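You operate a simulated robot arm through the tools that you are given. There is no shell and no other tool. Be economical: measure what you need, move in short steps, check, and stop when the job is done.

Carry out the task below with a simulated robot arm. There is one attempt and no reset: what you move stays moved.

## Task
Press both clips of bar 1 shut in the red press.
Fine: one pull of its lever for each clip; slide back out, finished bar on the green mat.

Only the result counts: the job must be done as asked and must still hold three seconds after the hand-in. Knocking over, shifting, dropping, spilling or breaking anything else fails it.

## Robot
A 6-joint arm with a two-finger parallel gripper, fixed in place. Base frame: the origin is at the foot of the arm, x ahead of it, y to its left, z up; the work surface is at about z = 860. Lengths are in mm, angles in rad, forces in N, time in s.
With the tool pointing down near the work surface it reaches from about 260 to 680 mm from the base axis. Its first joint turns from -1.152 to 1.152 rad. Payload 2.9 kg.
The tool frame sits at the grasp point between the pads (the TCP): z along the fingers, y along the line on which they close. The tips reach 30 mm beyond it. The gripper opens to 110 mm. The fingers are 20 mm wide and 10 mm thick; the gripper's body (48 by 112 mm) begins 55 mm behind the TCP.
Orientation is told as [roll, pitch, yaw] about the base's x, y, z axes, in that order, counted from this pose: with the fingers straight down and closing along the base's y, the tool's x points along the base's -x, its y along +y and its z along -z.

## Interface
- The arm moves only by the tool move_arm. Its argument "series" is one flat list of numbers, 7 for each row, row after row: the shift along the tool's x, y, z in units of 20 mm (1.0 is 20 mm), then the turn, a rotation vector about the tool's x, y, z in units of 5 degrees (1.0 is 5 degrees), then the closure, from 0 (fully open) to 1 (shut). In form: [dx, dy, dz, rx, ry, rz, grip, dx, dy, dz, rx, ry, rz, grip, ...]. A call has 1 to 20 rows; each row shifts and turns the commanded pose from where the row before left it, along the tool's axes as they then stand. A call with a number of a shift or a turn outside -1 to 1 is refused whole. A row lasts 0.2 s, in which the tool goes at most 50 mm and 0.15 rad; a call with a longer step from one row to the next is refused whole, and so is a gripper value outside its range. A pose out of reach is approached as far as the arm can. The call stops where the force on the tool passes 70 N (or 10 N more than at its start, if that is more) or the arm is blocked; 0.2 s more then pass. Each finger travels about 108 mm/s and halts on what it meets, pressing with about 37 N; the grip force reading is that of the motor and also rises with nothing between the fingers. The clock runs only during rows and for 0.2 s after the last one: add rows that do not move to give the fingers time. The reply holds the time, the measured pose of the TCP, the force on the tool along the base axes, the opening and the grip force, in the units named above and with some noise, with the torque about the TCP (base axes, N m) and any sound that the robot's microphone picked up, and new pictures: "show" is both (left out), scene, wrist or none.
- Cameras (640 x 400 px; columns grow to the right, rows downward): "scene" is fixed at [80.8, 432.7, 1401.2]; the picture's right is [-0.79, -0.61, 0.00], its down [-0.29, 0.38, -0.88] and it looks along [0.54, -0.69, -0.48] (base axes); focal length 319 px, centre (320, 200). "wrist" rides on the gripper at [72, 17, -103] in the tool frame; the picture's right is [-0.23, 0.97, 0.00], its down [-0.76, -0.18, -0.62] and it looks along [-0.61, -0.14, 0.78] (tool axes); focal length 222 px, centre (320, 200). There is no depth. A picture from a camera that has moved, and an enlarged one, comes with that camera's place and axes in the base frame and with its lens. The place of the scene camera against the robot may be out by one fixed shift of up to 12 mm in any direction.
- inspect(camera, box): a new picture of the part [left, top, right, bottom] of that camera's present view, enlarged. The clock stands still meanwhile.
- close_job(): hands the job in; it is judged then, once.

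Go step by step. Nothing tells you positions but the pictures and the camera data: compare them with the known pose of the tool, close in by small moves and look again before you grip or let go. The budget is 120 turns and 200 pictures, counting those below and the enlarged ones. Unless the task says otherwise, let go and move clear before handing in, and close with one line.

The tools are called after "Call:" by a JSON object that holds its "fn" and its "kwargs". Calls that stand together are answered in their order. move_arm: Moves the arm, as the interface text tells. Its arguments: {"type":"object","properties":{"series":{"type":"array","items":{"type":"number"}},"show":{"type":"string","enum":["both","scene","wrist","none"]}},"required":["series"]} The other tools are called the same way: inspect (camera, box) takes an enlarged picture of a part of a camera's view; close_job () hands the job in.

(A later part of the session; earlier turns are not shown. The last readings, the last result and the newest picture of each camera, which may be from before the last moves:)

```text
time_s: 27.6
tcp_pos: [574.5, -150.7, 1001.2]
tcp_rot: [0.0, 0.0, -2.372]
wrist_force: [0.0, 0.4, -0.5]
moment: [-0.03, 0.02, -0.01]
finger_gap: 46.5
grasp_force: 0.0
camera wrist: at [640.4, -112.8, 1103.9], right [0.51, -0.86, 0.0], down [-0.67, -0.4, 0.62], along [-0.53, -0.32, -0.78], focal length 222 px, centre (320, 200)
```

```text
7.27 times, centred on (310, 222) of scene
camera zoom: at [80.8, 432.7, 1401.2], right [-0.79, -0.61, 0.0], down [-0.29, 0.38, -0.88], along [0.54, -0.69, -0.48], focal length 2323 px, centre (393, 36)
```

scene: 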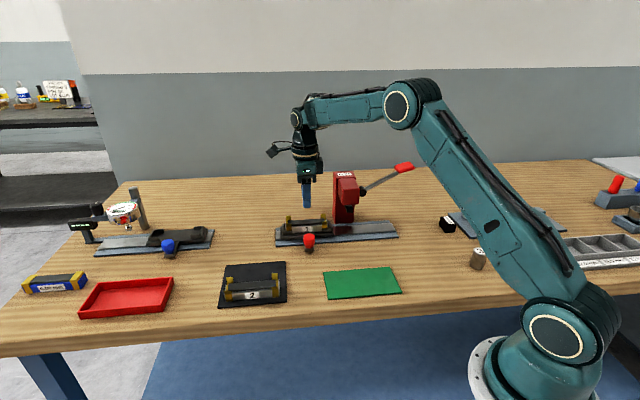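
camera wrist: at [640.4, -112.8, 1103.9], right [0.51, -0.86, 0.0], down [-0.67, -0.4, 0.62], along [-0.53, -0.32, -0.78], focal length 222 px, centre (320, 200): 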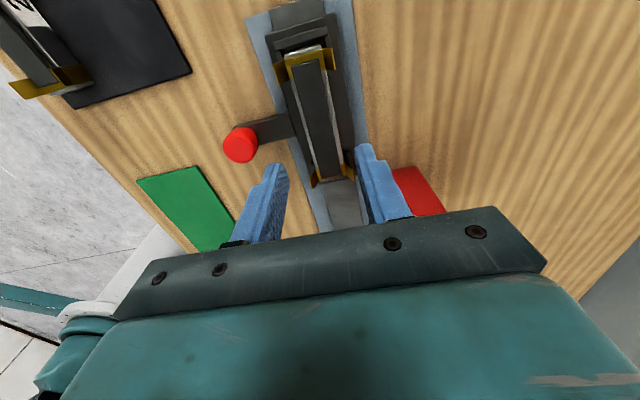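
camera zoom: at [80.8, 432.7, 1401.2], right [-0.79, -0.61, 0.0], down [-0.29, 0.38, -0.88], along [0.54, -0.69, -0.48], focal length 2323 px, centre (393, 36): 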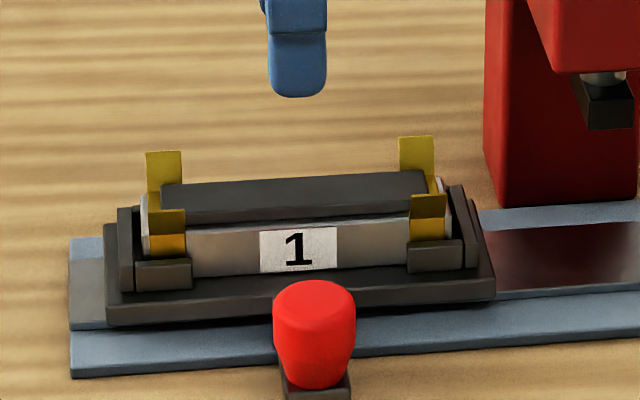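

Bar 1 is well seated. Next is the knob: I'll back off in front of it and turn 90° so the fingers close along the rail and the camera faces the press from the front.

Call:
{"fn": "move_arm", "kwargs": {"series": [0.04, -0.966, 0, 0, 0, 0, 0.58, 0.04, -0.966, 0, 0, 0, 0, 0.58, 0.04, -0.966, 0, 0, 0, 0, 0.58, 0.04, -0.966, 0, 0, 0, 0, 0.58, 0, 0, 0, 0, 0, -1, 0.4, 0, 0, 0, 0, 0, -1, 0.4, 0, 0, 0, 0, 0, -1, 0.4, 0, 0, 0, 0, 0, -1, 0.4, 0, 0, 0, 0, 0, -1, 0.4, 0, 0, 0, 0, 0, -1, 0.4, 0, 0, 0, 0, 0, -1, 0.4, 0, 0, 0, 0, 0, -1, 0.4, 0, 0, 0, 0, 0, -1, 0.4, 0, 0, 0, 0, 0, -1, 0.4, 0, 0, 0, 0, 0, -1, 0.4, 0, 0, 0, 0, 0, -1, 0.4, 0, 0, 0, 0, 0, -1, 0.4, 0, 0, 0, 0, 0, -1, 0.4, 0, 0, 0, 0, 0, -1, 0.4, 0, 0, 0, 0, 0, -1, 0.4], "show": "none"}}

Call:
{"fn": "move_arm", "kwargs": {"series": [0, 0, 0, 0, 0, -1, 0.4, 0, 0, 0, 0, 0, -1, 0.4, 0, 0, 0, 0, 0, 0, 0.4], "show": "both"}}

```text
time_s: 31.8
tcp_pos: [524.2, -94.0, 999.1]
tcp_rot: [0.001, 0.0, -0.973]
wrist_force: [0.3, 0.2, 0.2]
moment: [-0.01, 0.01, 0.03]
finger_gap: 66.2
grasp_force: 0.0
```

```text
time_s: 32.6
tcp_pos: [523.7, -94.3, 999.1]
tcp_rot: [0.0, 0.001, -0.799]
wrist_force: [0.1, -0.8, 0.2]
moment: [0.02, 0.04, -0.01]
finger_gap: 66.1
grasp_force: 0.1
camera wrist: at [486.7, -30.1, 1102.5], right [0.86, 0.52, 0.0], down [0.4, -0.67, 0.62], along [0.32, -0.53, -0.78], focal length 222 px, centre (320, 200)
```

scene: 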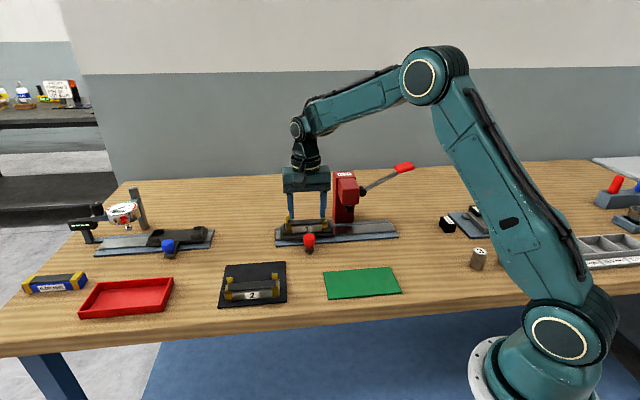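
wrist: 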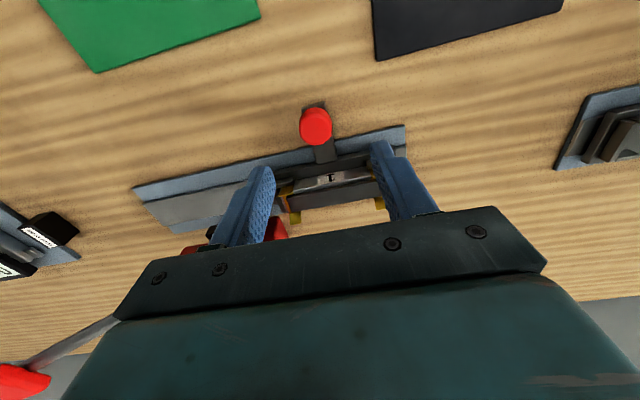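

Triangulation puts the knob's top at (522, −93.5, 898), almost directly below the TCP. I'll descend around it.

Call:
{"fn": "move_arm", "kwargs": {"series": [0, 0, 0.91, 0, 0, 0, 0.4, 0, 0, 0.91, 0, 0, 0, 0.4, 0, 0, 0.91, 0, 0, 0, 0.4, 0, 0, 0.91, 0, 0, 0, 0.4, 0, 0, 0.91, 0, 0, 0, 0.4], "show": "both"}}

Call:
{"fn": "inspect", "kwargs": {"camera": "scene", "box": [260, 160, 400, 260]}}

Call:
{"fn": "inspect", "kwargs": {"camera": "wrist", "box": [180, 40, 460, 240]}}

```text
time_s: 33.8
tcp_pos: [523.9, -94.8, 908.1]
tcp_rot: [-0.001, -0.001, -0.802]
wrist_force: [0.3, 0.3, 0.2]
moment: [0.03, 0.01, 0.03]
finger_gap: 66.1
grasp_force: 0.0
camera wrist: at [487.3, -30.8, 1010.7], right [0.86, 0.51, 0.0], down [0.4, -0.67, 0.62], along [0.32, -0.53, -0.78], focal length 222 px, centre (320, 200)
```

scene: 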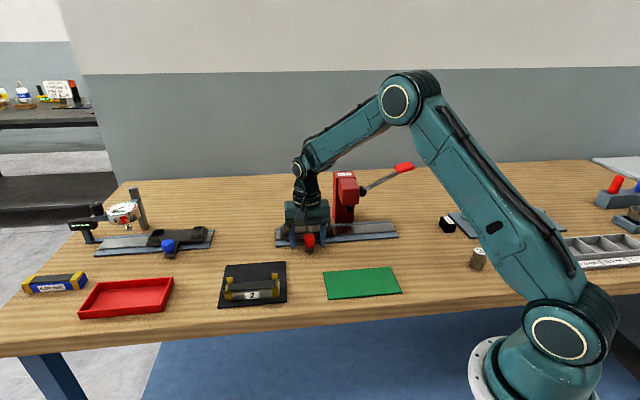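
wrist: 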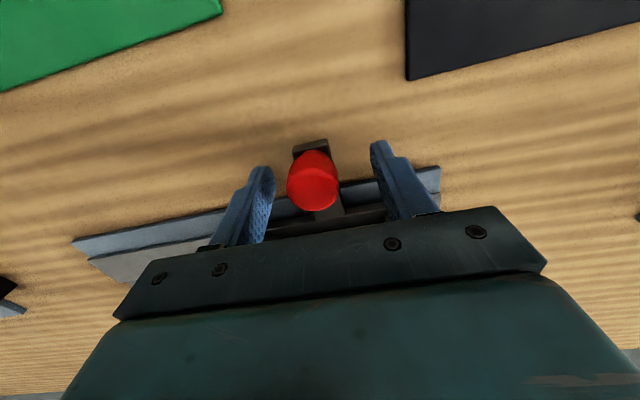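

```text
4.00 times, centred on (330, 210) of scene
camera zoom: at [80.8, 432.7, 1401.2], right [-0.79, -0.61, 0.0], down [-0.29, 0.38, -0.88], along [0.54, -0.69, -0.48], focal length 1278 px, centre (280, 160)
```

zoom: 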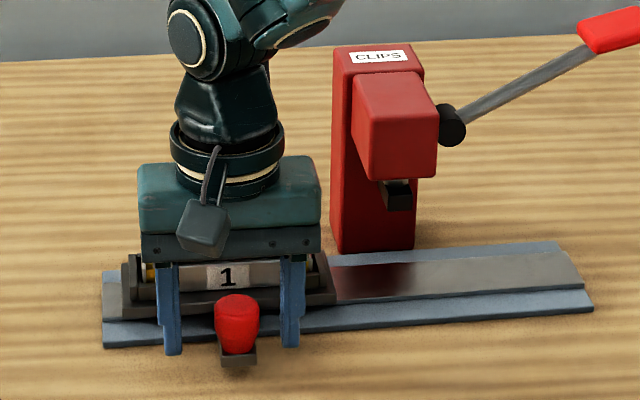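

```text
2.00 times, centred on (320, 140) of wrist
camera zoom: at [487.3, -30.8, 1010.7], right [0.86, 0.51, 0.0], down [0.4, -0.67, 0.62], along [0.32, -0.53, -0.78], focal length 444 px, centre (320, 320)
```

zoom: 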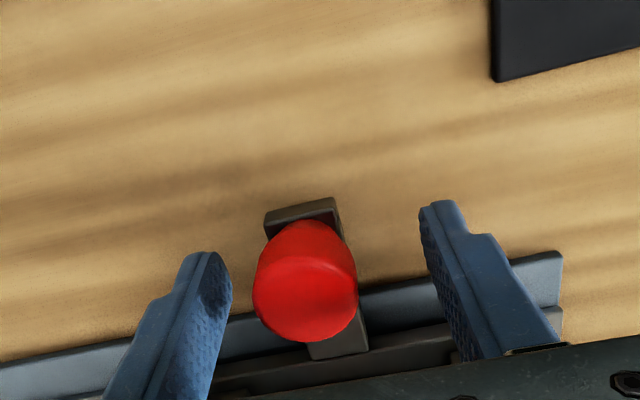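

The knob is between the fingers, so I'll close on it.

Call:
{"fn": "move_arm", "kwargs": {"series": [0, 0, 0, 0, 0, 0, 0.6, 0, 0, 0, 0, 0, 0, 0.8, 0, 0, 0, 0, 0, 0, 1, 0, 0, 0, 0, 0, 0, 1], "show": "wrist"}}

Call:
{"fn": "inspect", "kwargs": {"camera": "scene", "box": [260, 160, 400, 260]}}

```text
time_s: 34.8
tcp_pos: [521.3, -96.5, 908.2]
tcp_rot: [-0.005, 0.003, -0.807]
wrist_force: [-24.4, -22.8, 4.2]
moment: [0.77, 0.24, -0.07]
finger_gap: 29.8
grasp_force: 45.3
camera wrist: at [485.9, -32.9, 1010.7], right [0.86, 0.51, -0.01], down [0.4, -0.67, 0.62], along [0.31, -0.54, -0.78], focal length 222 px, centre (320, 200)
```

wrist: 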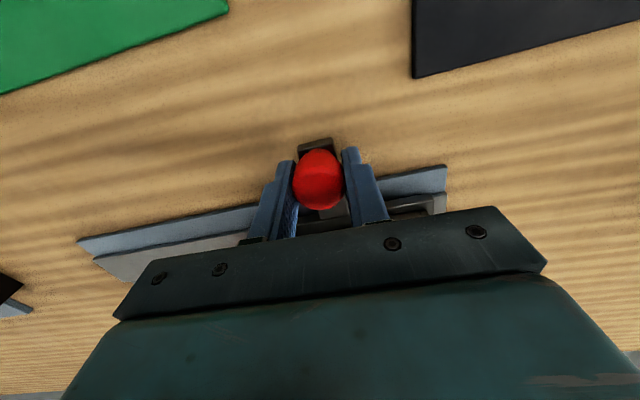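

```text
4.00 times, centred on (330, 210) of scene
camera zoom: at [80.2, 432.1, 1401.4], right [-0.79, -0.61, 0.0], down [-0.29, 0.38, -0.88], along [0.54, -0.69, -0.48], focal length 1278 px, centre (280, 160)
```

zoom: 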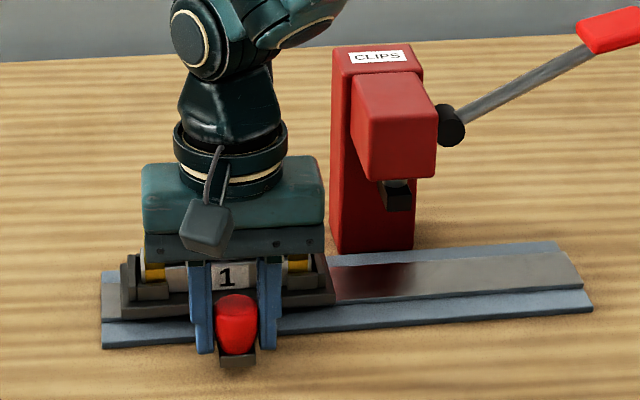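

Knob gripped. By the scene view the near clip is about 71 mm from the ram along the rail. I'll slide 60 mm first.

Call:
{"fn": "move_arm", "kwargs": {"series": [0, -0.5, 0, 0, 0, 0, 1, 0, -0.5, 0, 0, 0, 0, 1, 0, -0.5, 0, 0, 0, 0, 1, 0, -0.5, 0, 0, 0, 0, 1, 0, -0.5, 0, 0, 0, 0, 1, 0, -0.5, 0, 0, 0, 0, 1], "show": "wrist"}}

Call:
{"fn": "inspect", "kwargs": {"camera": "scene", "box": [260, 160, 400, 260]}}

```text
time_s: 36.2
tcp_pos: [482.8, -136.8, 907.8]
tcp_rot: [-0.002, -0.001, -0.802]
wrist_force: [11.3, -9.5, -16.4]
moment: [0.4, 0.68, 0.01]
finger_gap: 29.5
grasp_force: 45.2
camera wrist: at [445.2, -72.5, 1010.9], right [0.86, 0.51, 0.0], down [0.4, -0.67, 0.62], along [0.32, -0.54, -0.78], focal length 222 px, centre (320, 200)
```

wrist: 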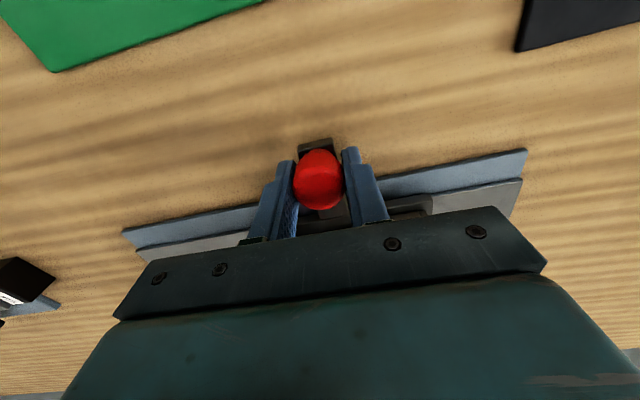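

```text
4.00 times, centred on (330, 210) of scene
camera zoom: at [81.4, 432.4, 1401.3], right [-0.79, -0.61, 0.0], down [-0.29, 0.38, -0.88], along [0.54, -0.69, -0.48], focal length 1278 px, centre (280, 160)
```

zoom: 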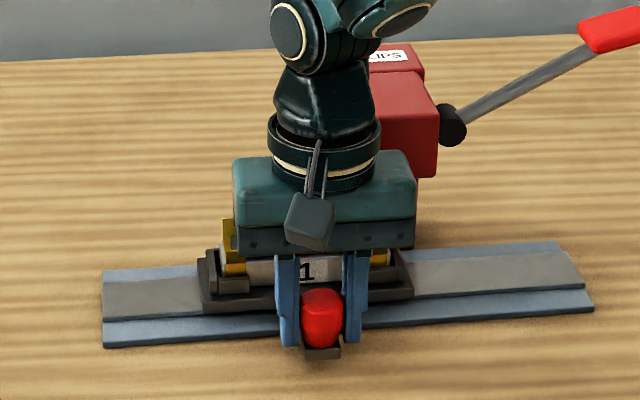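

Moved about 56 mm with about 13 mm left. I'll go that far, then release and back up for an unobstructed look.

Call:
{"fn": "move_arm", "kwargs": {"series": [0, -0.32, 0, 0, 0, 0, 1, 0, -0.32, 0, 0, 0, 0, 1, 0, 0, 0, 0, 0, 0, 1, 0, 0, 0, 0, 0, 0, 0.6, 0, 0, 0, 0, 0, 0, 0.5, 0, 0, 0, 0, 0, 0, 0.5, 0.3, 0, -0.5, 0, 0, 0, 0.5, 0, 0, -0.9, 0, 0, 0, 0.5, 0.5, 0, -0.9, 0, 0, 0, 0.5, 0.9, 0, -0.9, 0, 0, 0, 0.5, 0.9, 0, -0.9, 0, 0, 0, 0.5, 0.9, 0, -0.9, 0, 0, 0, 0.5, 0.9, 0, 0, 0, 0, 0, 0.5], "show": "both"}}

Call:
{"fn": "inspect", "kwargs": {"camera": "scene", "box": [280, 160, 400, 260]}}

Call:
{"fn": "inspect", "kwargs": {"camera": "wrist", "box": [180, 60, 460, 240]}}

```text
time_s: 39.0
tcp_pos: [409.4, -81.8, 1009.3]
tcp_rot: [0.0, 0.0, -0.804]
wrist_force: [-1.3, 0.0, -0.5]
moment: [0.01, 0.01, -0.01]
finger_gap: 55.2
grasp_force: 0.1
camera wrist: at [372.3, -18.6, 1112.5], right [0.86, 0.51, 0.0], down [0.4, -0.67, 0.62], along [0.32, -0.53, -0.78], focal length 222 px, centre (320, 200)
```

scene: 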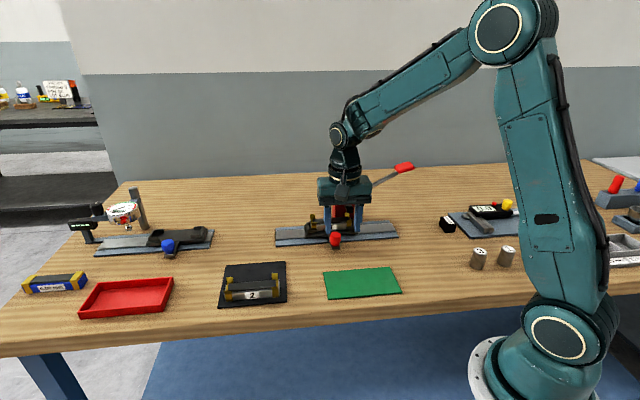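
wrist: 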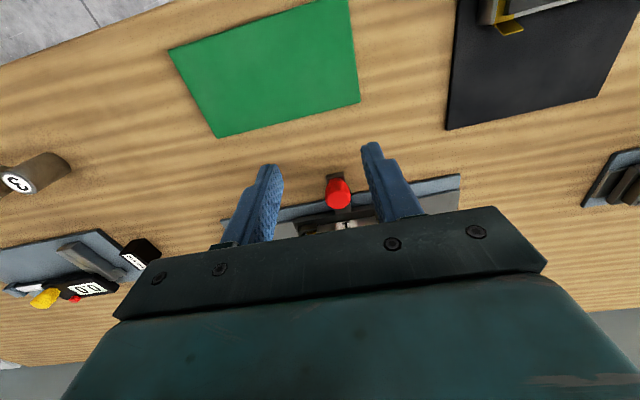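

```text
4.00 times, centred on (340, 210) of scene
camera zoom: at [80.8, 432.7, 1401.2], right [-0.79, -0.61, 0.0], down [-0.29, 0.38, -0.88], along [0.54, -0.69, -0.48], focal length 1278 px, centre (240, 160)
```

zoom: 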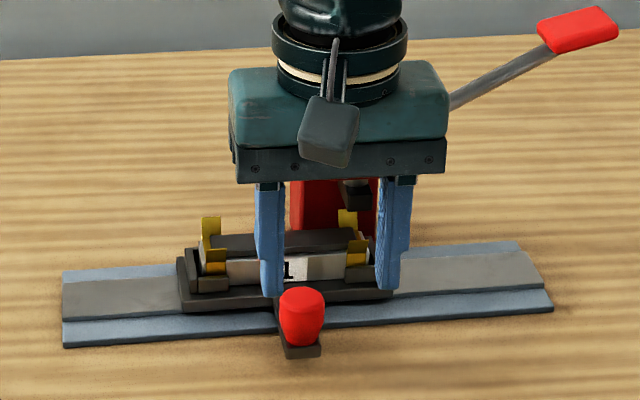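

```text
2.22 times, centred on (320, 150) of wrist
camera zoom: at [372.3, -18.6, 1112.5], right [0.86, 0.51, 0.0], down [0.4, -0.67, 0.62], along [0.32, -0.53, -0.78], focal length 494 px, centre (320, 311)
```

zoom: 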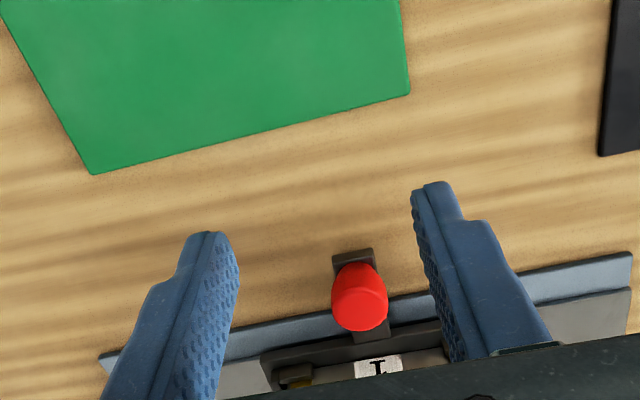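

The near clip is now under the ram, with both at about 191 along the rail by the same reckoning. I'll go up and over to the lever handle, estimated at (386, −333, 1067).

Call:
{"fn": "move_arm", "kwargs": {"series": [0, 0, -0.95, 0, 0, 0, 1, 0, 0, -0.95, 0, 0, 0, 1, 0, 0, -0.95, 0, 0, 0, 1, 0, 0, -0.95, 0, 0, 0, 1, 0, 0, -0.95, 0, 0, 0, 1, 0, 0, -0.95, 0, 0, 0, 1, 0, 0, -0.95, 0, 0, 0, 1, 0, 0, -0.95, 0, 0, 0, 1, -0.7, -0.954, 0, 0, 0, 0, 1, -0.7, -0.954, 0, 0, 0, 0, 1, -0.7, -0.954, 0, 0, 0, 0, 1, -0.7, -0.954, 0, 0, 0, 0, 1, -0.7, -0.954, 0, 0, 0, 0, 1, -0.7, -0.954, 0, 0, 0, 0, 1, -0.7, -0.954, 0, 0, 0, 0, 1, -0.7, -0.954, 0, 0, 0, 0, 1, -0.7, -0.954, 0, 0, 0, 0, 1, -0.7, -0.954, 0, 0, 0, 0, 1], "show": "both"}}

Call:
{"fn": "inspect", "kwargs": {"camera": "scene", "box": [280, 150, 440, 260]}}

Call:
{"fn": "inspect", "kwargs": {"camera": "wrist", "box": [220, 40, 460, 200]}}

```text
time_s: 42.8
tcp_pos: [369.1, -313.9, 1159.4]
tcp_rot: [0.001, 0.0, -0.801]
wrist_force: [-0.3, -0.2, -0.5]
moment: [0.02, -0.01, -0.01]
finger_gap: 0.0
grasp_force: 37.1
camera wrist: at [332.8, -250.3, 1262.8], right [0.86, 0.51, 0.0], down [0.4, -0.67, 0.62], along [0.32, -0.53, -0.78], focal length 222 px, centre (320, 200)
```

scene: 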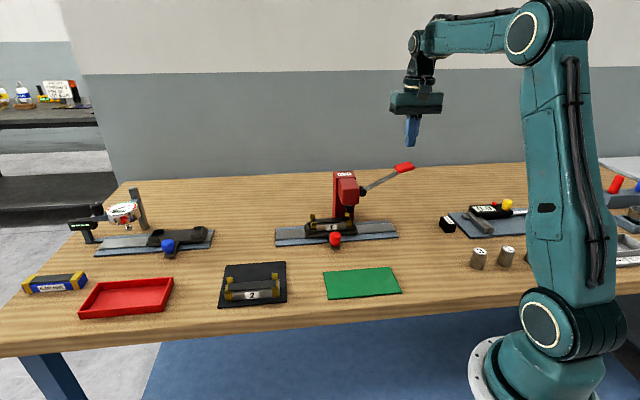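
wrist: 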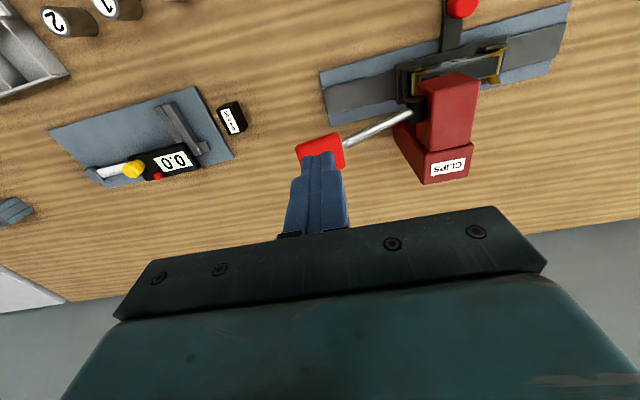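

```text
3.64 times, centred on (360, 205) of scene
camera zoom: at [80.8, 432.7, 1401.2], right [-0.79, -0.61, 0.0], down [-0.29, 0.38, -0.88], along [0.54, -0.69, -0.48], focal length 1161 px, centre (174, 182)
```

zoom: 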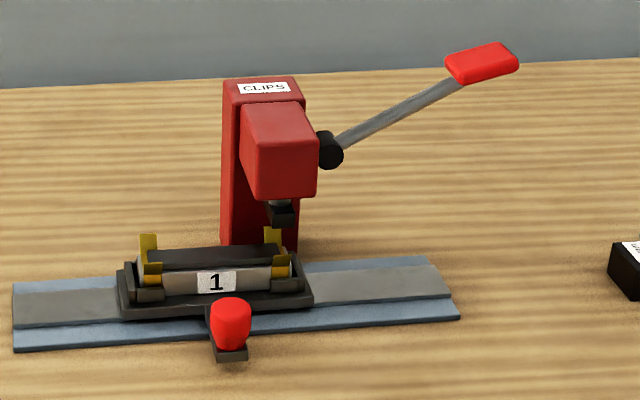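

```text
2.50 times, centred on (340, 120) of wrist
camera zoom: at [332.8, -250.3, 1262.8], right [0.86, 0.51, 0.0], down [0.4, -0.67, 0.62], along [0.32, -0.53, -0.78], focal length 555 px, centre (270, 400)
```

zoom: 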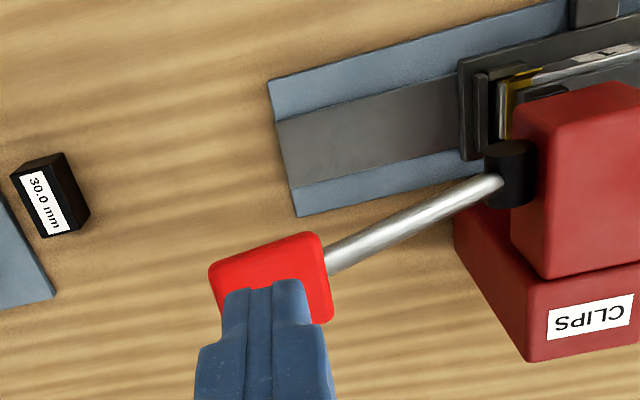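

Call:
{"fn": "inspect", "kwargs": {"camera": "scene", "box": [325, 190, 375, 235]}}

Call:
{"fn": "inspect", "kwargs": {"camera": "wrist", "box": [380, 30, 520, 120]}}

```text
8.89 times, centred on (350, 212) of scene
camera zoom: at [80.8, 432.7, 1401.2], right [-0.79, -0.61, 0.0], down [-0.29, 0.38, -0.88], along [0.54, -0.69, -0.48], focal length 2839 px, centre (53, 89)
```

zoom: 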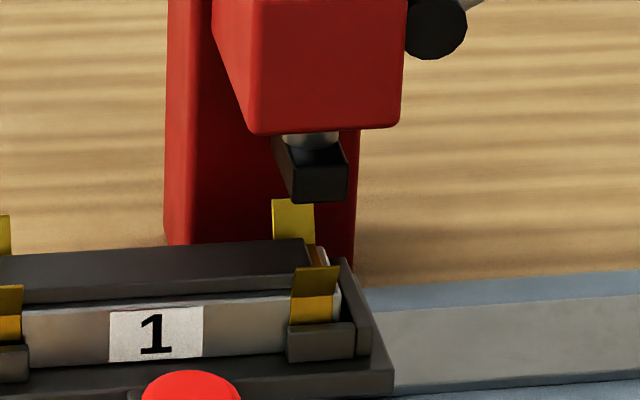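

```text
4.44 times, centred on (450, 75) of wrist
camera zoom: at [332.8, -250.3, 1262.8], right [0.86, 0.51, 0.0], down [0.4, -0.67, 0.62], along [0.32, -0.53, -0.78], focal length 987 px, centre (-258, 756)
```

zoom: 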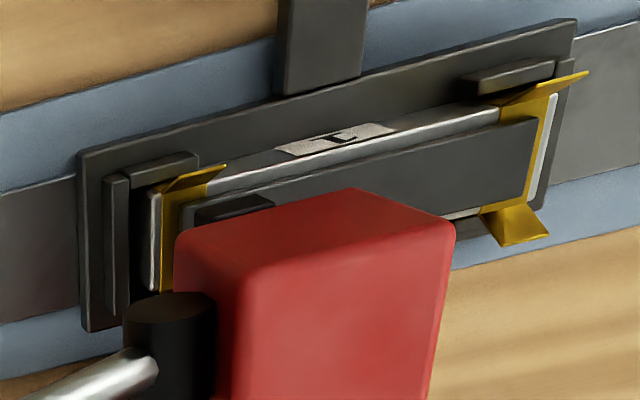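

Ram and near clip agree to within about 1 mm. I'll position the closed fingertips just above the lever handle at about (386, −337, 1065).

Call:
{"fn": "move_arm", "kwargs": {"series": [-0.71, -0.1, 0, 0, 0, 0, 1, -0.71, -0.1, 0.5, 0, 0, 0, 1, 0, 0, 0.9, 0, 0, 0, 1, 0, 0, 0.9, 0, 0, 0, 1], "show": "wrist"}}

Call:
{"fn": "inspect", "kwargs": {"camera": "scene", "box": [340, 110, 440, 180]}}

Call:
{"fn": "inspect", "kwargs": {"camera": "wrist", "box": [240, 100, 400, 220]}}

```text
time_s: 43.8
tcp_pos: [387.2, -338.5, 1114.6]
tcp_rot: [0.0, -0.001, -0.802]
wrist_force: [1.2, -0.1, 0.4]
moment: [0.01, -0.01, 0.01]
finger_gap: 0.0
grasp_force: 37.4
camera wrist: at [350.2, -274.5, 1217.2], right [0.86, 0.51, 0.0], down [0.4, -0.67, 0.62], along [0.32, -0.54, -0.78], focal length 222 px, centre (320, 200)
```

wrist: 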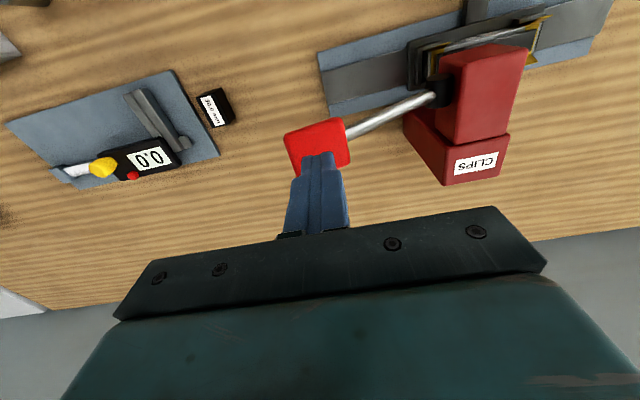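

```text
5.71 times, centred on (390, 145) of scene
camera zoom: at [80.8, 432.7, 1401.2], right [-0.79, -0.61, 0.0], down [-0.29, 0.38, -0.88], along [0.54, -0.69, -0.48], focal length 1825 px, centre (-80, 514)
```

zoom: 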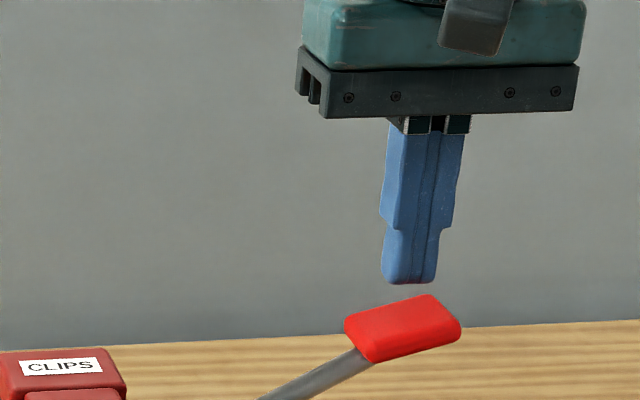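

```text
3.33 times, centred on (320, 160) of wrist
camera zoom: at [350.2, -274.5, 1217.2], right [0.86, 0.51, 0.0], down [0.4, -0.67, 0.62], along [0.32, -0.54, -0.78], focal length 740 px, centre (320, 333)
```

zoom: 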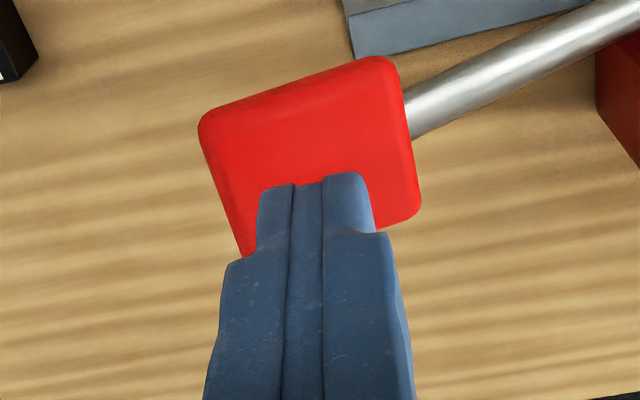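

The fingertips are centred over the handle, about 12 mm above it. I'll press down following the lever's arc toward horizontal.

Call:
{"fn": "move_arm", "kwargs": {"series": [0, -0.123, 0.643, 0, 0, 0, 1, 0, -0.123, 0.643, 0, 0, 0, 1, 0, -0.123, 0.643, 0, 0, 0, 1, 0, -0.175, 0.575, 0, 0, 0, 1, 0, -0.175, 0.575, 0, 0, 0, 1, 0, -0.075, 0.575, 0, 0, 0, 1, 0, -0.075, 0.575, 0, 0, 0, 1], "show": "wrist"}}

Call:
{"fn": "inspect", "kwargs": {"camera": "scene", "box": [310, 130, 440, 230]}}

```text
time_s: 45.5
tcp_pos: [375.9, -349.5, 1038.6]
tcp_rot: [0.003, -0.011, -0.796]
wrist_force: [-9.5, 5.6, 13.4]
moment: [0.33, 0.26, 0.07]
finger_gap: 0.0
grasp_force: 36.7
stopped in row 7: the force on the tool passed its limit at 73 N (the readings are from after the stop); the commanded pose is now the measured one
camera wrist: at [337.3, -285.3, 1140.4], right [0.86, 0.52, 0.0], down [0.4, -0.67, 0.63], along [0.33, -0.54, -0.78], focal length 222 px, centre (320, 200)
```

wrist: 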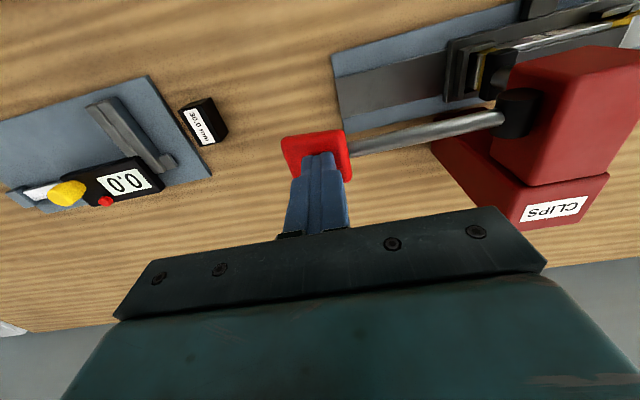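

```text
4.00 times, centred on (375, 180) of scene
camera zoom: at [80.4, 433.0, 1401.1], right [-0.79, -0.61, 0.0], down [-0.29, 0.38, -0.88], along [0.54, -0.69, -0.48], focal length 1278 px, centre (100, 280)
```

zoom: 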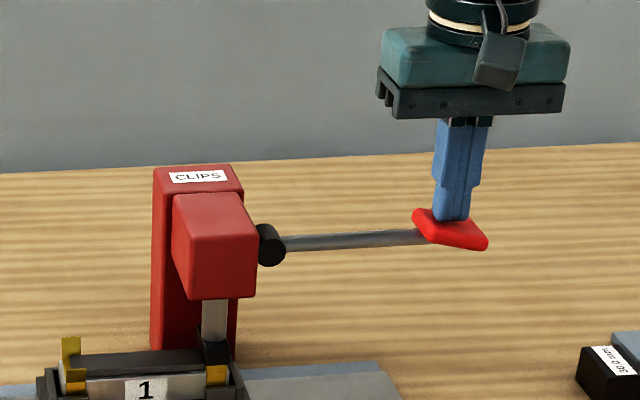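

The ram is down on the clip, and the force passed 73 N. I'll look closely at the clip.

Call:
{"fn": "inspect", "kwargs": {"camera": "scene", "box": [335, 195, 385, 235]}}

Call:
{"fn": "inspect", "kwargs": {"camera": "wrist", "box": [420, 0, 640, 130]}}

```text
10.00 times, centred on (360, 215) of scene
camera zoom: at [80.4, 433.0, 1401.1], right [-0.79, -0.61, 0.0], down [-0.29, 0.38, -0.88], along [0.54, -0.69, -0.48], focal length 3194 px, centre (-80, 50)
```

zoom: 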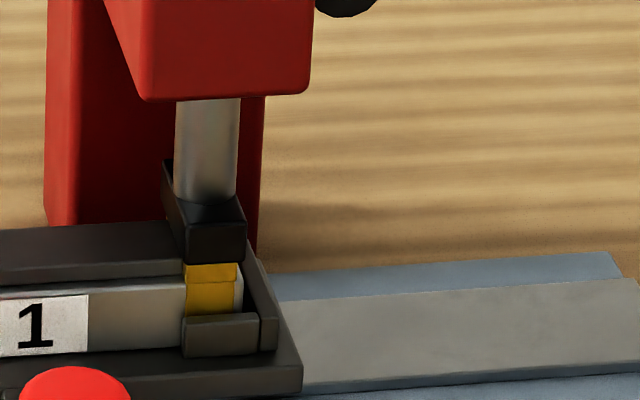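

```text
2.91 times, centred on (530, 65) of wrist
camera zoom: at [337.3, -285.3, 1140.4], right [0.86, 0.52, 0.0], down [0.4, -0.67, 0.63], along [0.33, -0.54, -0.78], focal length 646 px, centre (-291, 593)
```

zoom: 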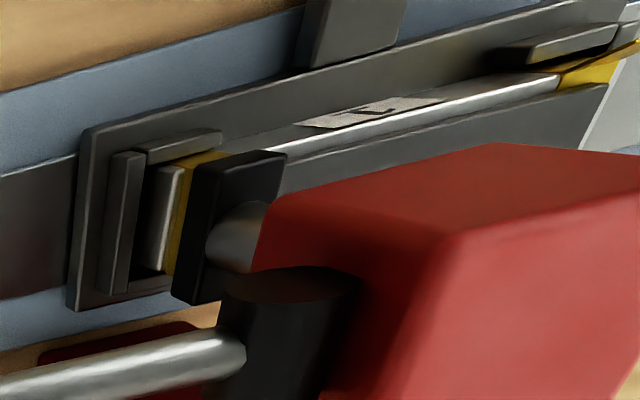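

The clip's wings are folded in under the ram. To make sure this same stroke bottomed out, I'll press a few mm more without lifting.

Call:
{"fn": "move_arm", "kwargs": {"series": [0, -0.02, 0.15, 0, 0, 0, 1, 0, -0.02, 0.15, 0, 0, 0, 1, 0, 0, 0.15, 0, 0, 0, 1, 0, 0, 0, 0, 0, 0, 1], "show": "none"}}

Call:
{"fn": "inspect", "kwargs": {"camera": "scene", "box": [335, 160, 435, 235]}}

```text
time_s: 46.2
tcp_pos: [374.8, -349.7, 1037.6]
tcp_rot: [0.002, -0.017, -0.797]
wrist_force: [-8.3, 5.4, 13.2]
moment: [0.38, 0.24, 0.13]
finger_gap: 0.0
grasp_force: 36.7
stopped in row 3: the force on the tool passed its limit at 73 N (the readings are from after the stop); the commanded pose is now the measured one
```

```text
5.33 times, centred on (385, 198) of scene
camera zoom: at [80.4, 433.0, 1401.1], right [-0.79, -0.61, 0.0], down [-0.29, 0.38, -0.88], along [0.54, -0.69, -0.48], focal length 1703 px, centre (-27, 213)
```

zoom: 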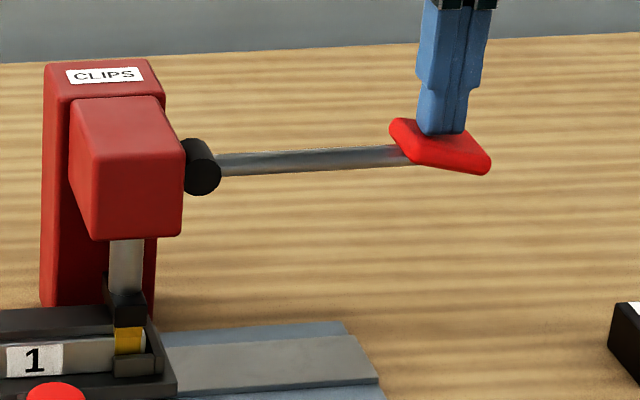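

It's bottomed out with no further travel. Now I'll ease up and see whether the lever springs back.

Call:
{"fn": "move_arm", "kwargs": {"series": [0, 0.075, -0.6, 0, 0, 0, 1, 0, 0.175, -0.6, 0, 0, 0, 1, 0, 0.175, -0.6, 0, 0, 0, 1, 0, 0.1, -0.6, 0, 0, 0, 1, 0, 0.1, -0.6, 0, 0, 0, 1, 0, 0, -0.9, 0, 0, 0, 1, 0, 0, -0.9, 0, 0, 0, 1], "show": "wrist"}}

Call:
{"fn": "inspect", "kwargs": {"camera": "scene", "box": [300, 140, 440, 240]}}

Call:
{"fn": "inspect", "kwargs": {"camera": "scene", "box": [325, 190, 375, 235]}}

```text
time_s: 47.8
tcp_pos: [383.6, -341.3, 1132.8]
tcp_rot: [0.003, -0.02, -0.795]
wrist_force: [-0.3, 0.7, 0.5]
moment: [-0.03, 0.03, -0.02]
finger_gap: 0.0
grasp_force: 36.8
camera wrist: at [344.9, -275.5, 1234.9], right [0.85, 0.52, 0.01], down [0.4, -0.66, 0.64], along [0.34, -0.54, -0.77], focal length 222 px, centre (320, 200)
```

wrist: 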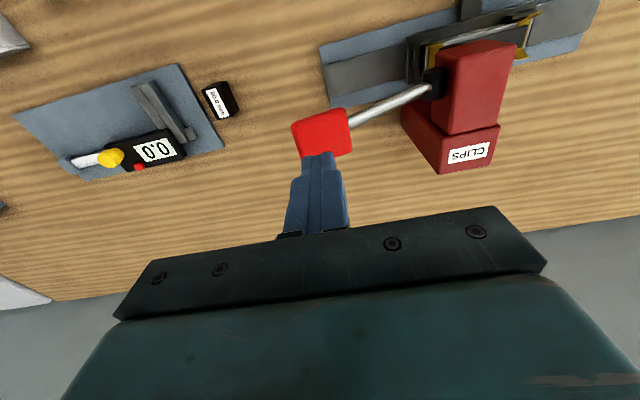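

```text
4.00 times, centred on (370, 190) of scene
camera zoom: at [80.8, 432.7, 1401.2], right [-0.79, -0.61, 0.0], down [-0.29, 0.38, -0.88], along [0.54, -0.69, -0.48], focal length 1278 px, centre (120, 240)
```

zoom: 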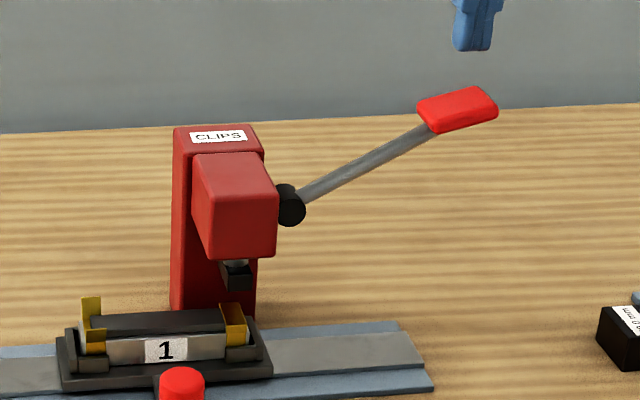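

```text
8.89 times, centred on (350, 212) of scene
camera zoom: at [80.8, 432.7, 1401.2], right [-0.79, -0.61, 0.0], down [-0.29, 0.38, -0.88], along [0.54, -0.69, -0.48], focal length 2839 px, centre (53, 89)
```

zoom: 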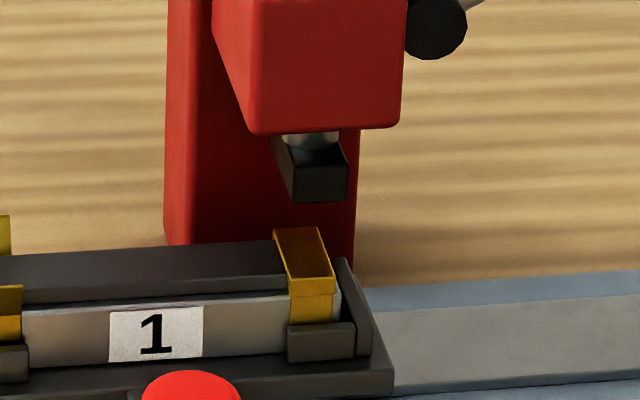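

The first clip is fully shut and the lever sprang back. I'll straighten the slight tilt and go back above the knob at about (473, −145).

Call:
{"fn": "move_arm", "kwargs": {"series": [0, 0, 0, 0.165, 0.16, 0.08, 0.8, 0.358, 0.913, 0, 0, 0, 0, 0.5, 0.358, 0.913, 0, 0, 0, 0, 0.4, 0.358, 0.913, 0, 0, 0, 0, 0.4, 0.358, 0.913, 0, 0, 0, 0, 0.4, 0.358, 0.913, 0, 0, 0, 0, 0.4, 0.358, 0.913, 0, 0, 0, 0, 0.4, 0.358, 0.913, 0, 0, 0, 0, 0.4, 0.358, 0.913, 0, 0, 0, 0, 0.4, 0.358, 0.913, 0, 0, 0, 0, 0.4, 0.358, 0.913, 0, 0, 0, 0, 0.4, 0.358, 0.913, 0, 0, 0, 0, 0.4, 0, 0, 0.95, 0, 0, 0, 0.4, 0, 0, 0.95, 0, 0, 0, 0.4, 0, 0, 0.95, 0, 0, 0, 0.4, 0, 0, 0.95, 0, 0, 0, 0.4, 0, 0, 0.95, 0, 0, 0, 0.4, 0, 0, 0.95, 0, 0, 0, 0.4], "show": "both"}}

```text
time_s: 51.6
tcp_pos: [471.9, -146.6, 1015.0]
tcp_rot: [-0.013, -0.007, -0.802]
wrist_force: [0.3, 0.2, 0.7]
moment: [0.0, 0.02, -0.02]
finger_gap: 66.0
grasp_force: 0.1
camera wrist: at [436.2, -82.0, 1118.1], right [0.86, 0.51, -0.01], down [0.4, -0.66, 0.63], along [0.32, -0.55, -0.78], focal length 222 px, centre (320, 200)
```

scene: 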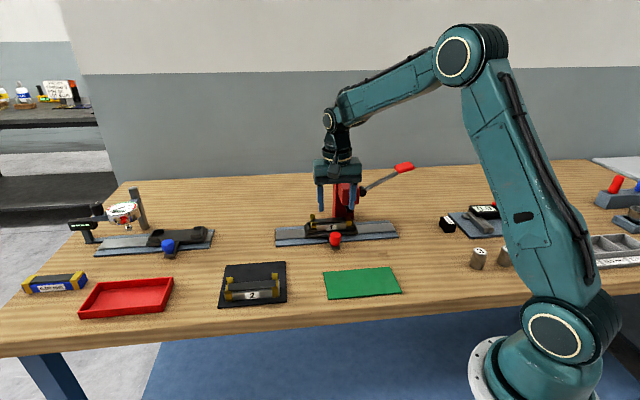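
wrist: 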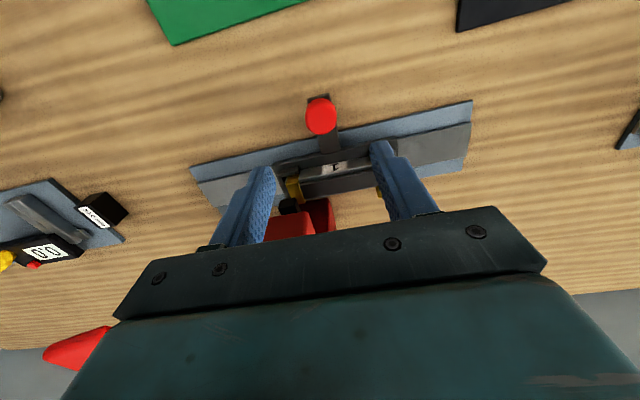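

The knob is directly below. I'll level the tool and descend around it.

Call:
{"fn": "move_arm", "kwargs": {"series": [0, 0, 0.3, -0.149, 0.08, 0, 0.4, 0, 0, 0.84, 0, 0, 0, 0.4, 0, 0, 0.84, 0, 0, 0, 0.4, 0, 0, 0.84, 0, 0, 0, 0.4, 0, 0, 0.84, 0, 0, 0, 0.4, 0, 0, 0.84, 0, 0, 0, 0.4, 0, 0, 0.84, 0, 0, 0, 0.4], "show": "wrist"}}

```text
time_s: 53.2
tcp_pos: [471.9, -145.2, 908.7]
tcp_rot: [0.002, 0.0, -0.802]
wrist_force: [-0.5, -0.7, -0.5]
moment: [-0.03, -0.03, -0.02]
finger_gap: 66.0
grasp_force: 0.1
camera wrist: at [435.8, -81.4, 1011.8], right [0.86, 0.51, 0.0], down [0.4, -0.67, 0.62], along [0.32, -0.53, -0.78], focal length 222 px, centre (320, 200)
```

wrist: 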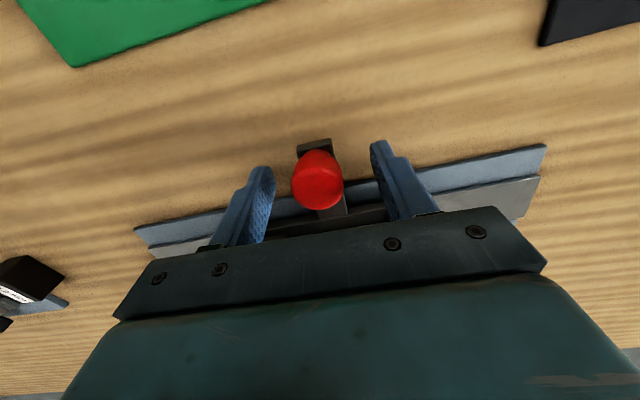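

The knob is bracketed; I'll grip it and slide 99 mm further to bring the far clip under the ram.

Call:
{"fn": "move_arm", "kwargs": {"series": [0, 0, 0, 0, 0, 0, 0.6, 0, 0, 0, 0, 0, 0, 0.8, 0, 0, 0, 0, 0, 0, 1, 0, 0, 0, 0, 0, 0, 1], "show": "none"}}

Call:
{"fn": "move_arm", "kwargs": {"series": [-0.008, -0.495, 0, 0, 0, 0, 1, -0.008, -0.495, 0, 0, 0, 0, 1, -0.008, -0.495, 0, 0, 0, 0, 1, -0.008, -0.495, 0, 0, 0, 0, 1, -0.008, -0.495, 0, 0, 0, 0, 1, -0.008, -0.495, 0, 0, 0, 0, 1, -0.008, -0.495, 0, 0, 0, 0, 1, -0.008, -0.495, 0, 0, 0, 0, 1, -0.008, -0.495, 0, 0, 0, 0, 1, -0.008, -0.495, 0, 0, 0, 0, 1], "show": "wrist"}}

Call:
{"fn": "inspect", "kwargs": {"camera": "scene", "box": [280, 160, 420, 260]}}

```text
time_s: 54.2
tcp_pos: [472.7, -145.7, 909.2]
tcp_rot: [0.001, 0.0, -0.807]
wrist_force: [-3.3, -2.2, -1.5]
moment: [-0.53, -0.01, 0.03]
finger_gap: 29.6
grasp_force: 45.1
```

```text
time_s: 56.4
tcp_pos: [402.4, -216.1, 909.3]
tcp_rot: [0.0, 0.001, -0.803]
wrist_force: [-6.4, 4.4, -0.9]
moment: [0.77, 0.52, 0.06]
finger_gap: 29.9
grasp_force: 44.7
camera wrist: at [365.2, -152.3, 1011.9], right [0.86, 0.51, 0.0], down [0.4, -0.67, 0.62], along [0.32, -0.53, -0.78], focal length 222 px, centre (320, 200)
```

wrist: 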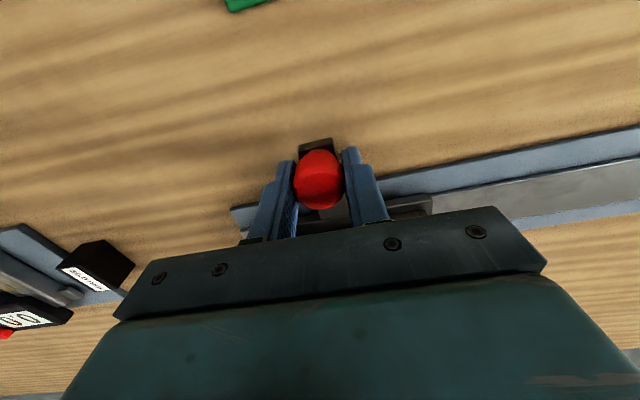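

```text
4.00 times, centred on (350, 210) of scene
camera zoom: at [80.7, 432.8, 1401.2], right [-0.79, -0.61, 0.0], down [-0.29, 0.38, -0.88], along [0.54, -0.69, -0.48], focal length 1278 px, centre (200, 160)
```

zoom: 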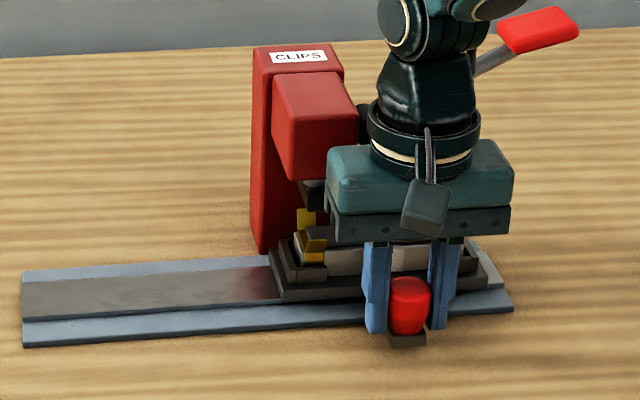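

Call:
{"fn": "inspect", "kwargs": {"camera": "scene", "box": [335, 190, 385, 235]}}

```text
8.89 times, centred on (360, 212) of scene
camera zoom: at [80.7, 432.8, 1401.2], right [-0.79, -0.61, 0.0], down [-0.29, 0.38, -0.88], along [0.54, -0.69, -0.48], focal length 2839 px, centre (-36, 89)
```

zoom: 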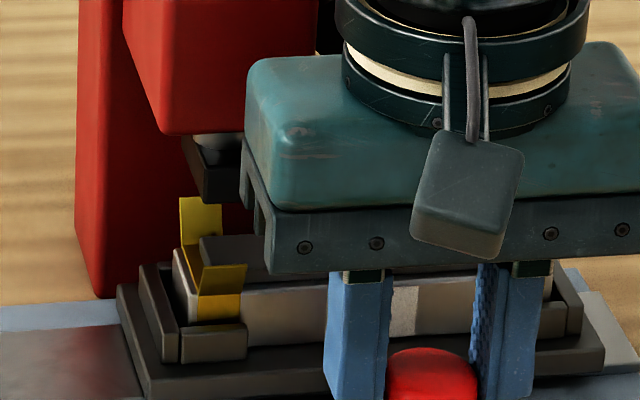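

The far clip is about 2 mm short of the ram centre. I'll nudge it, release, and rise.

Call:
{"fn": "move_arm", "kwargs": {"series": [0, -0.1, 0, 0, 0, 0, 1, 0, 0, 0, 0, 0, 0, 1, 0, 0, 0, 0, 0, 0, 0.6, 0, 0, 0, 0, 0, 0, 0.5, 0, 0, 0, 0, 0, 0, 0.5, 0.3, 0, -0.5, 0, 0, 0, 0.5, 0.3, 0, -0.95, 0, 0, 0, 0.5, 0, 0, -0.95, 0, 0, 0, 0.5, 0, 0, -0.95, 0, 0, 0, 0.5, 0, 0, -0.95, 0, 0, 0, 0.5, 0, 0, -0.95, 0, 0, 0, 0.5, 0, 0, -0.95, 0, 0, 0, 0.8, 0, 0, -0.95, 0, 0, 0, 1, 0, 0, -0.95, 0, 0, 0, 1, 0, 0, -0.95, 0, 0, 0, 1, 0, 0, -0.95, 0, 0, 0, 1, 0, 0, -0.95, 0, 0, 0, 1, 0, 0, -0.95, 0, 0, 0, 1, 0, 0, -0.6, 0, 0, 0, 1], "show": "scene"}}

Call:
{"fn": "inspect", "kwargs": {"camera": "scene", "box": [335, 190, 385, 235]}}

```text
time_s: 60.4
tcp_pos: [392.0, -209.5, 1159.2]
tcp_rot: [0.001, 0.0, -0.803]
wrist_force: [0.7, 0.3, -1.2]
moment: [0.0, 0.0, -0.04]
finger_gap: 0.0
grasp_force: 36.6
```

scene: 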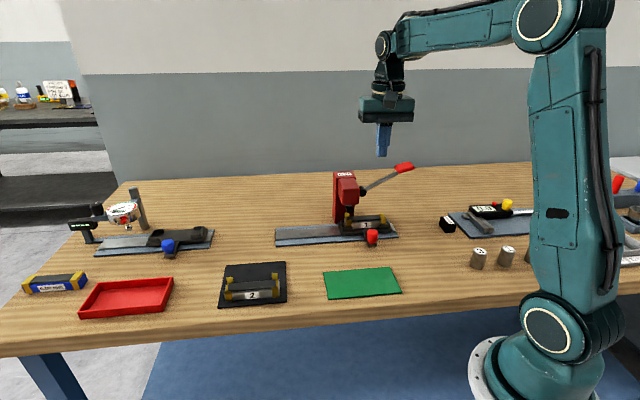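

```text
8.89 times, centred on (360, 212) of scene
camera zoom: at [80.8, 432.7, 1401.2], right [-0.79, -0.61, 0.0], down [-0.29, 0.38, -0.88], along [0.54, -0.69, -0.48], focal length 2839 px, centre (-36, 89)
```

zoom: 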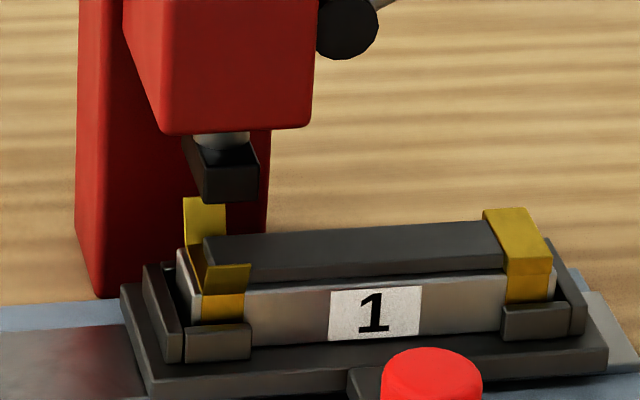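

The far clip is centred under the ram. Back over the lever handle.

Call:
{"fn": "move_arm", "kwargs": {"series": [-0.877, -0.934, 0, 0, 0, 0, 1, -0.877, -0.934, 0, 0, 0, 0, 1, -0.877, -0.934, 0, 0, 0, 0, 1, -0.877, -0.934, 0, 0, 0, 0, 1, -0.877, -0.934, 0, 0, 0, 0, 1, 0, 0, 0.75, 0, 0, 0, 1, 0, 0, 0.75, 0, 0, 0, 1, 0, 0, 0.75, 0, 0, 0, 1], "show": "wrist"}}

Call:
{"fn": "inspect", "kwargs": {"camera": "scene", "box": [340, 110, 440, 180]}}

```text
time_s: 62.2
tcp_pos: [386.2, -335.2, 1111.9]
tcp_rot: [-0.001, 0.001, -0.801]
wrist_force: [0.1, 0.0, -0.2]
moment: [0.01, 0.02, -0.01]
finger_gap: 0.0
grasp_force: 37.1
camera wrist: at [349.3, -271.7, 1215.5], right [0.86, 0.51, 0.0], down [0.4, -0.67, 0.62], along [0.32, -0.53, -0.78], focal length 222 px, centre (320, 200)
```

wrist: 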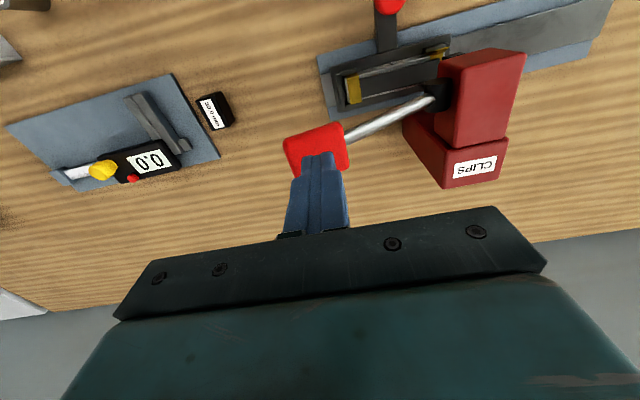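

```text
5.71 times, centred on (390, 145) of scene
camera zoom: at [80.8, 432.7, 1401.2], right [-0.79, -0.61, 0.0], down [-0.29, 0.38, -0.88], along [0.54, -0.69, -0.48], focal length 1825 px, centre (-80, 514)
```

zoom: 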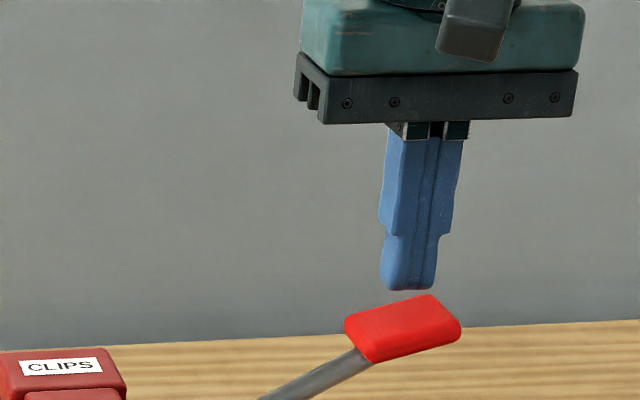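

Same place as before, so I'll make the second pull along the same arc.

Call:
{"fn": "move_arm", "kwargs": {"series": [0, -0.123, 0.643, 0, 0, 0, 1, 0, -0.123, 0.643, 0, 0, 0, 1, 0, -0.123, 0.643, 0, 0, 0, 1, 0, -0.175, 0.575, 0, 0, 0, 1, 0, -0.175, 0.575, 0, 0, 0, 1, 0, -0.075, 0.5, 0, 0, 0, 1, 0, -0.075, 0.5, 0, 0, 0, 1], "show": "none"}}

Call:
{"fn": "inspect", "kwargs": {"camera": "scene", "box": [310, 150, 430, 240]}}

```text
time_s: 63.8
tcp_pos: [374.2, -349.2, 1037.7]
tcp_rot: [0.004, -0.011, -0.8]
wrist_force: [-11.7, 2.0, 52.0]
moment: [0.53, 0.13, 0.09]
finger_gap: 0.0
grasp_force: 36.9
```

```text
4.44 times, centred on (370, 195) of scene
camera zoom: at [79.9, 433.3, 1401.0], right [-0.79, -0.61, 0.0], down [-0.29, 0.38, -0.88], along [0.54, -0.69, -0.48], focal length 1419 px, centre (98, 222)
```

zoom: 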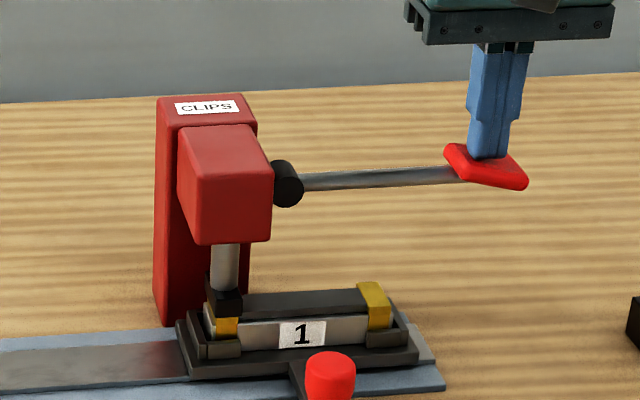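

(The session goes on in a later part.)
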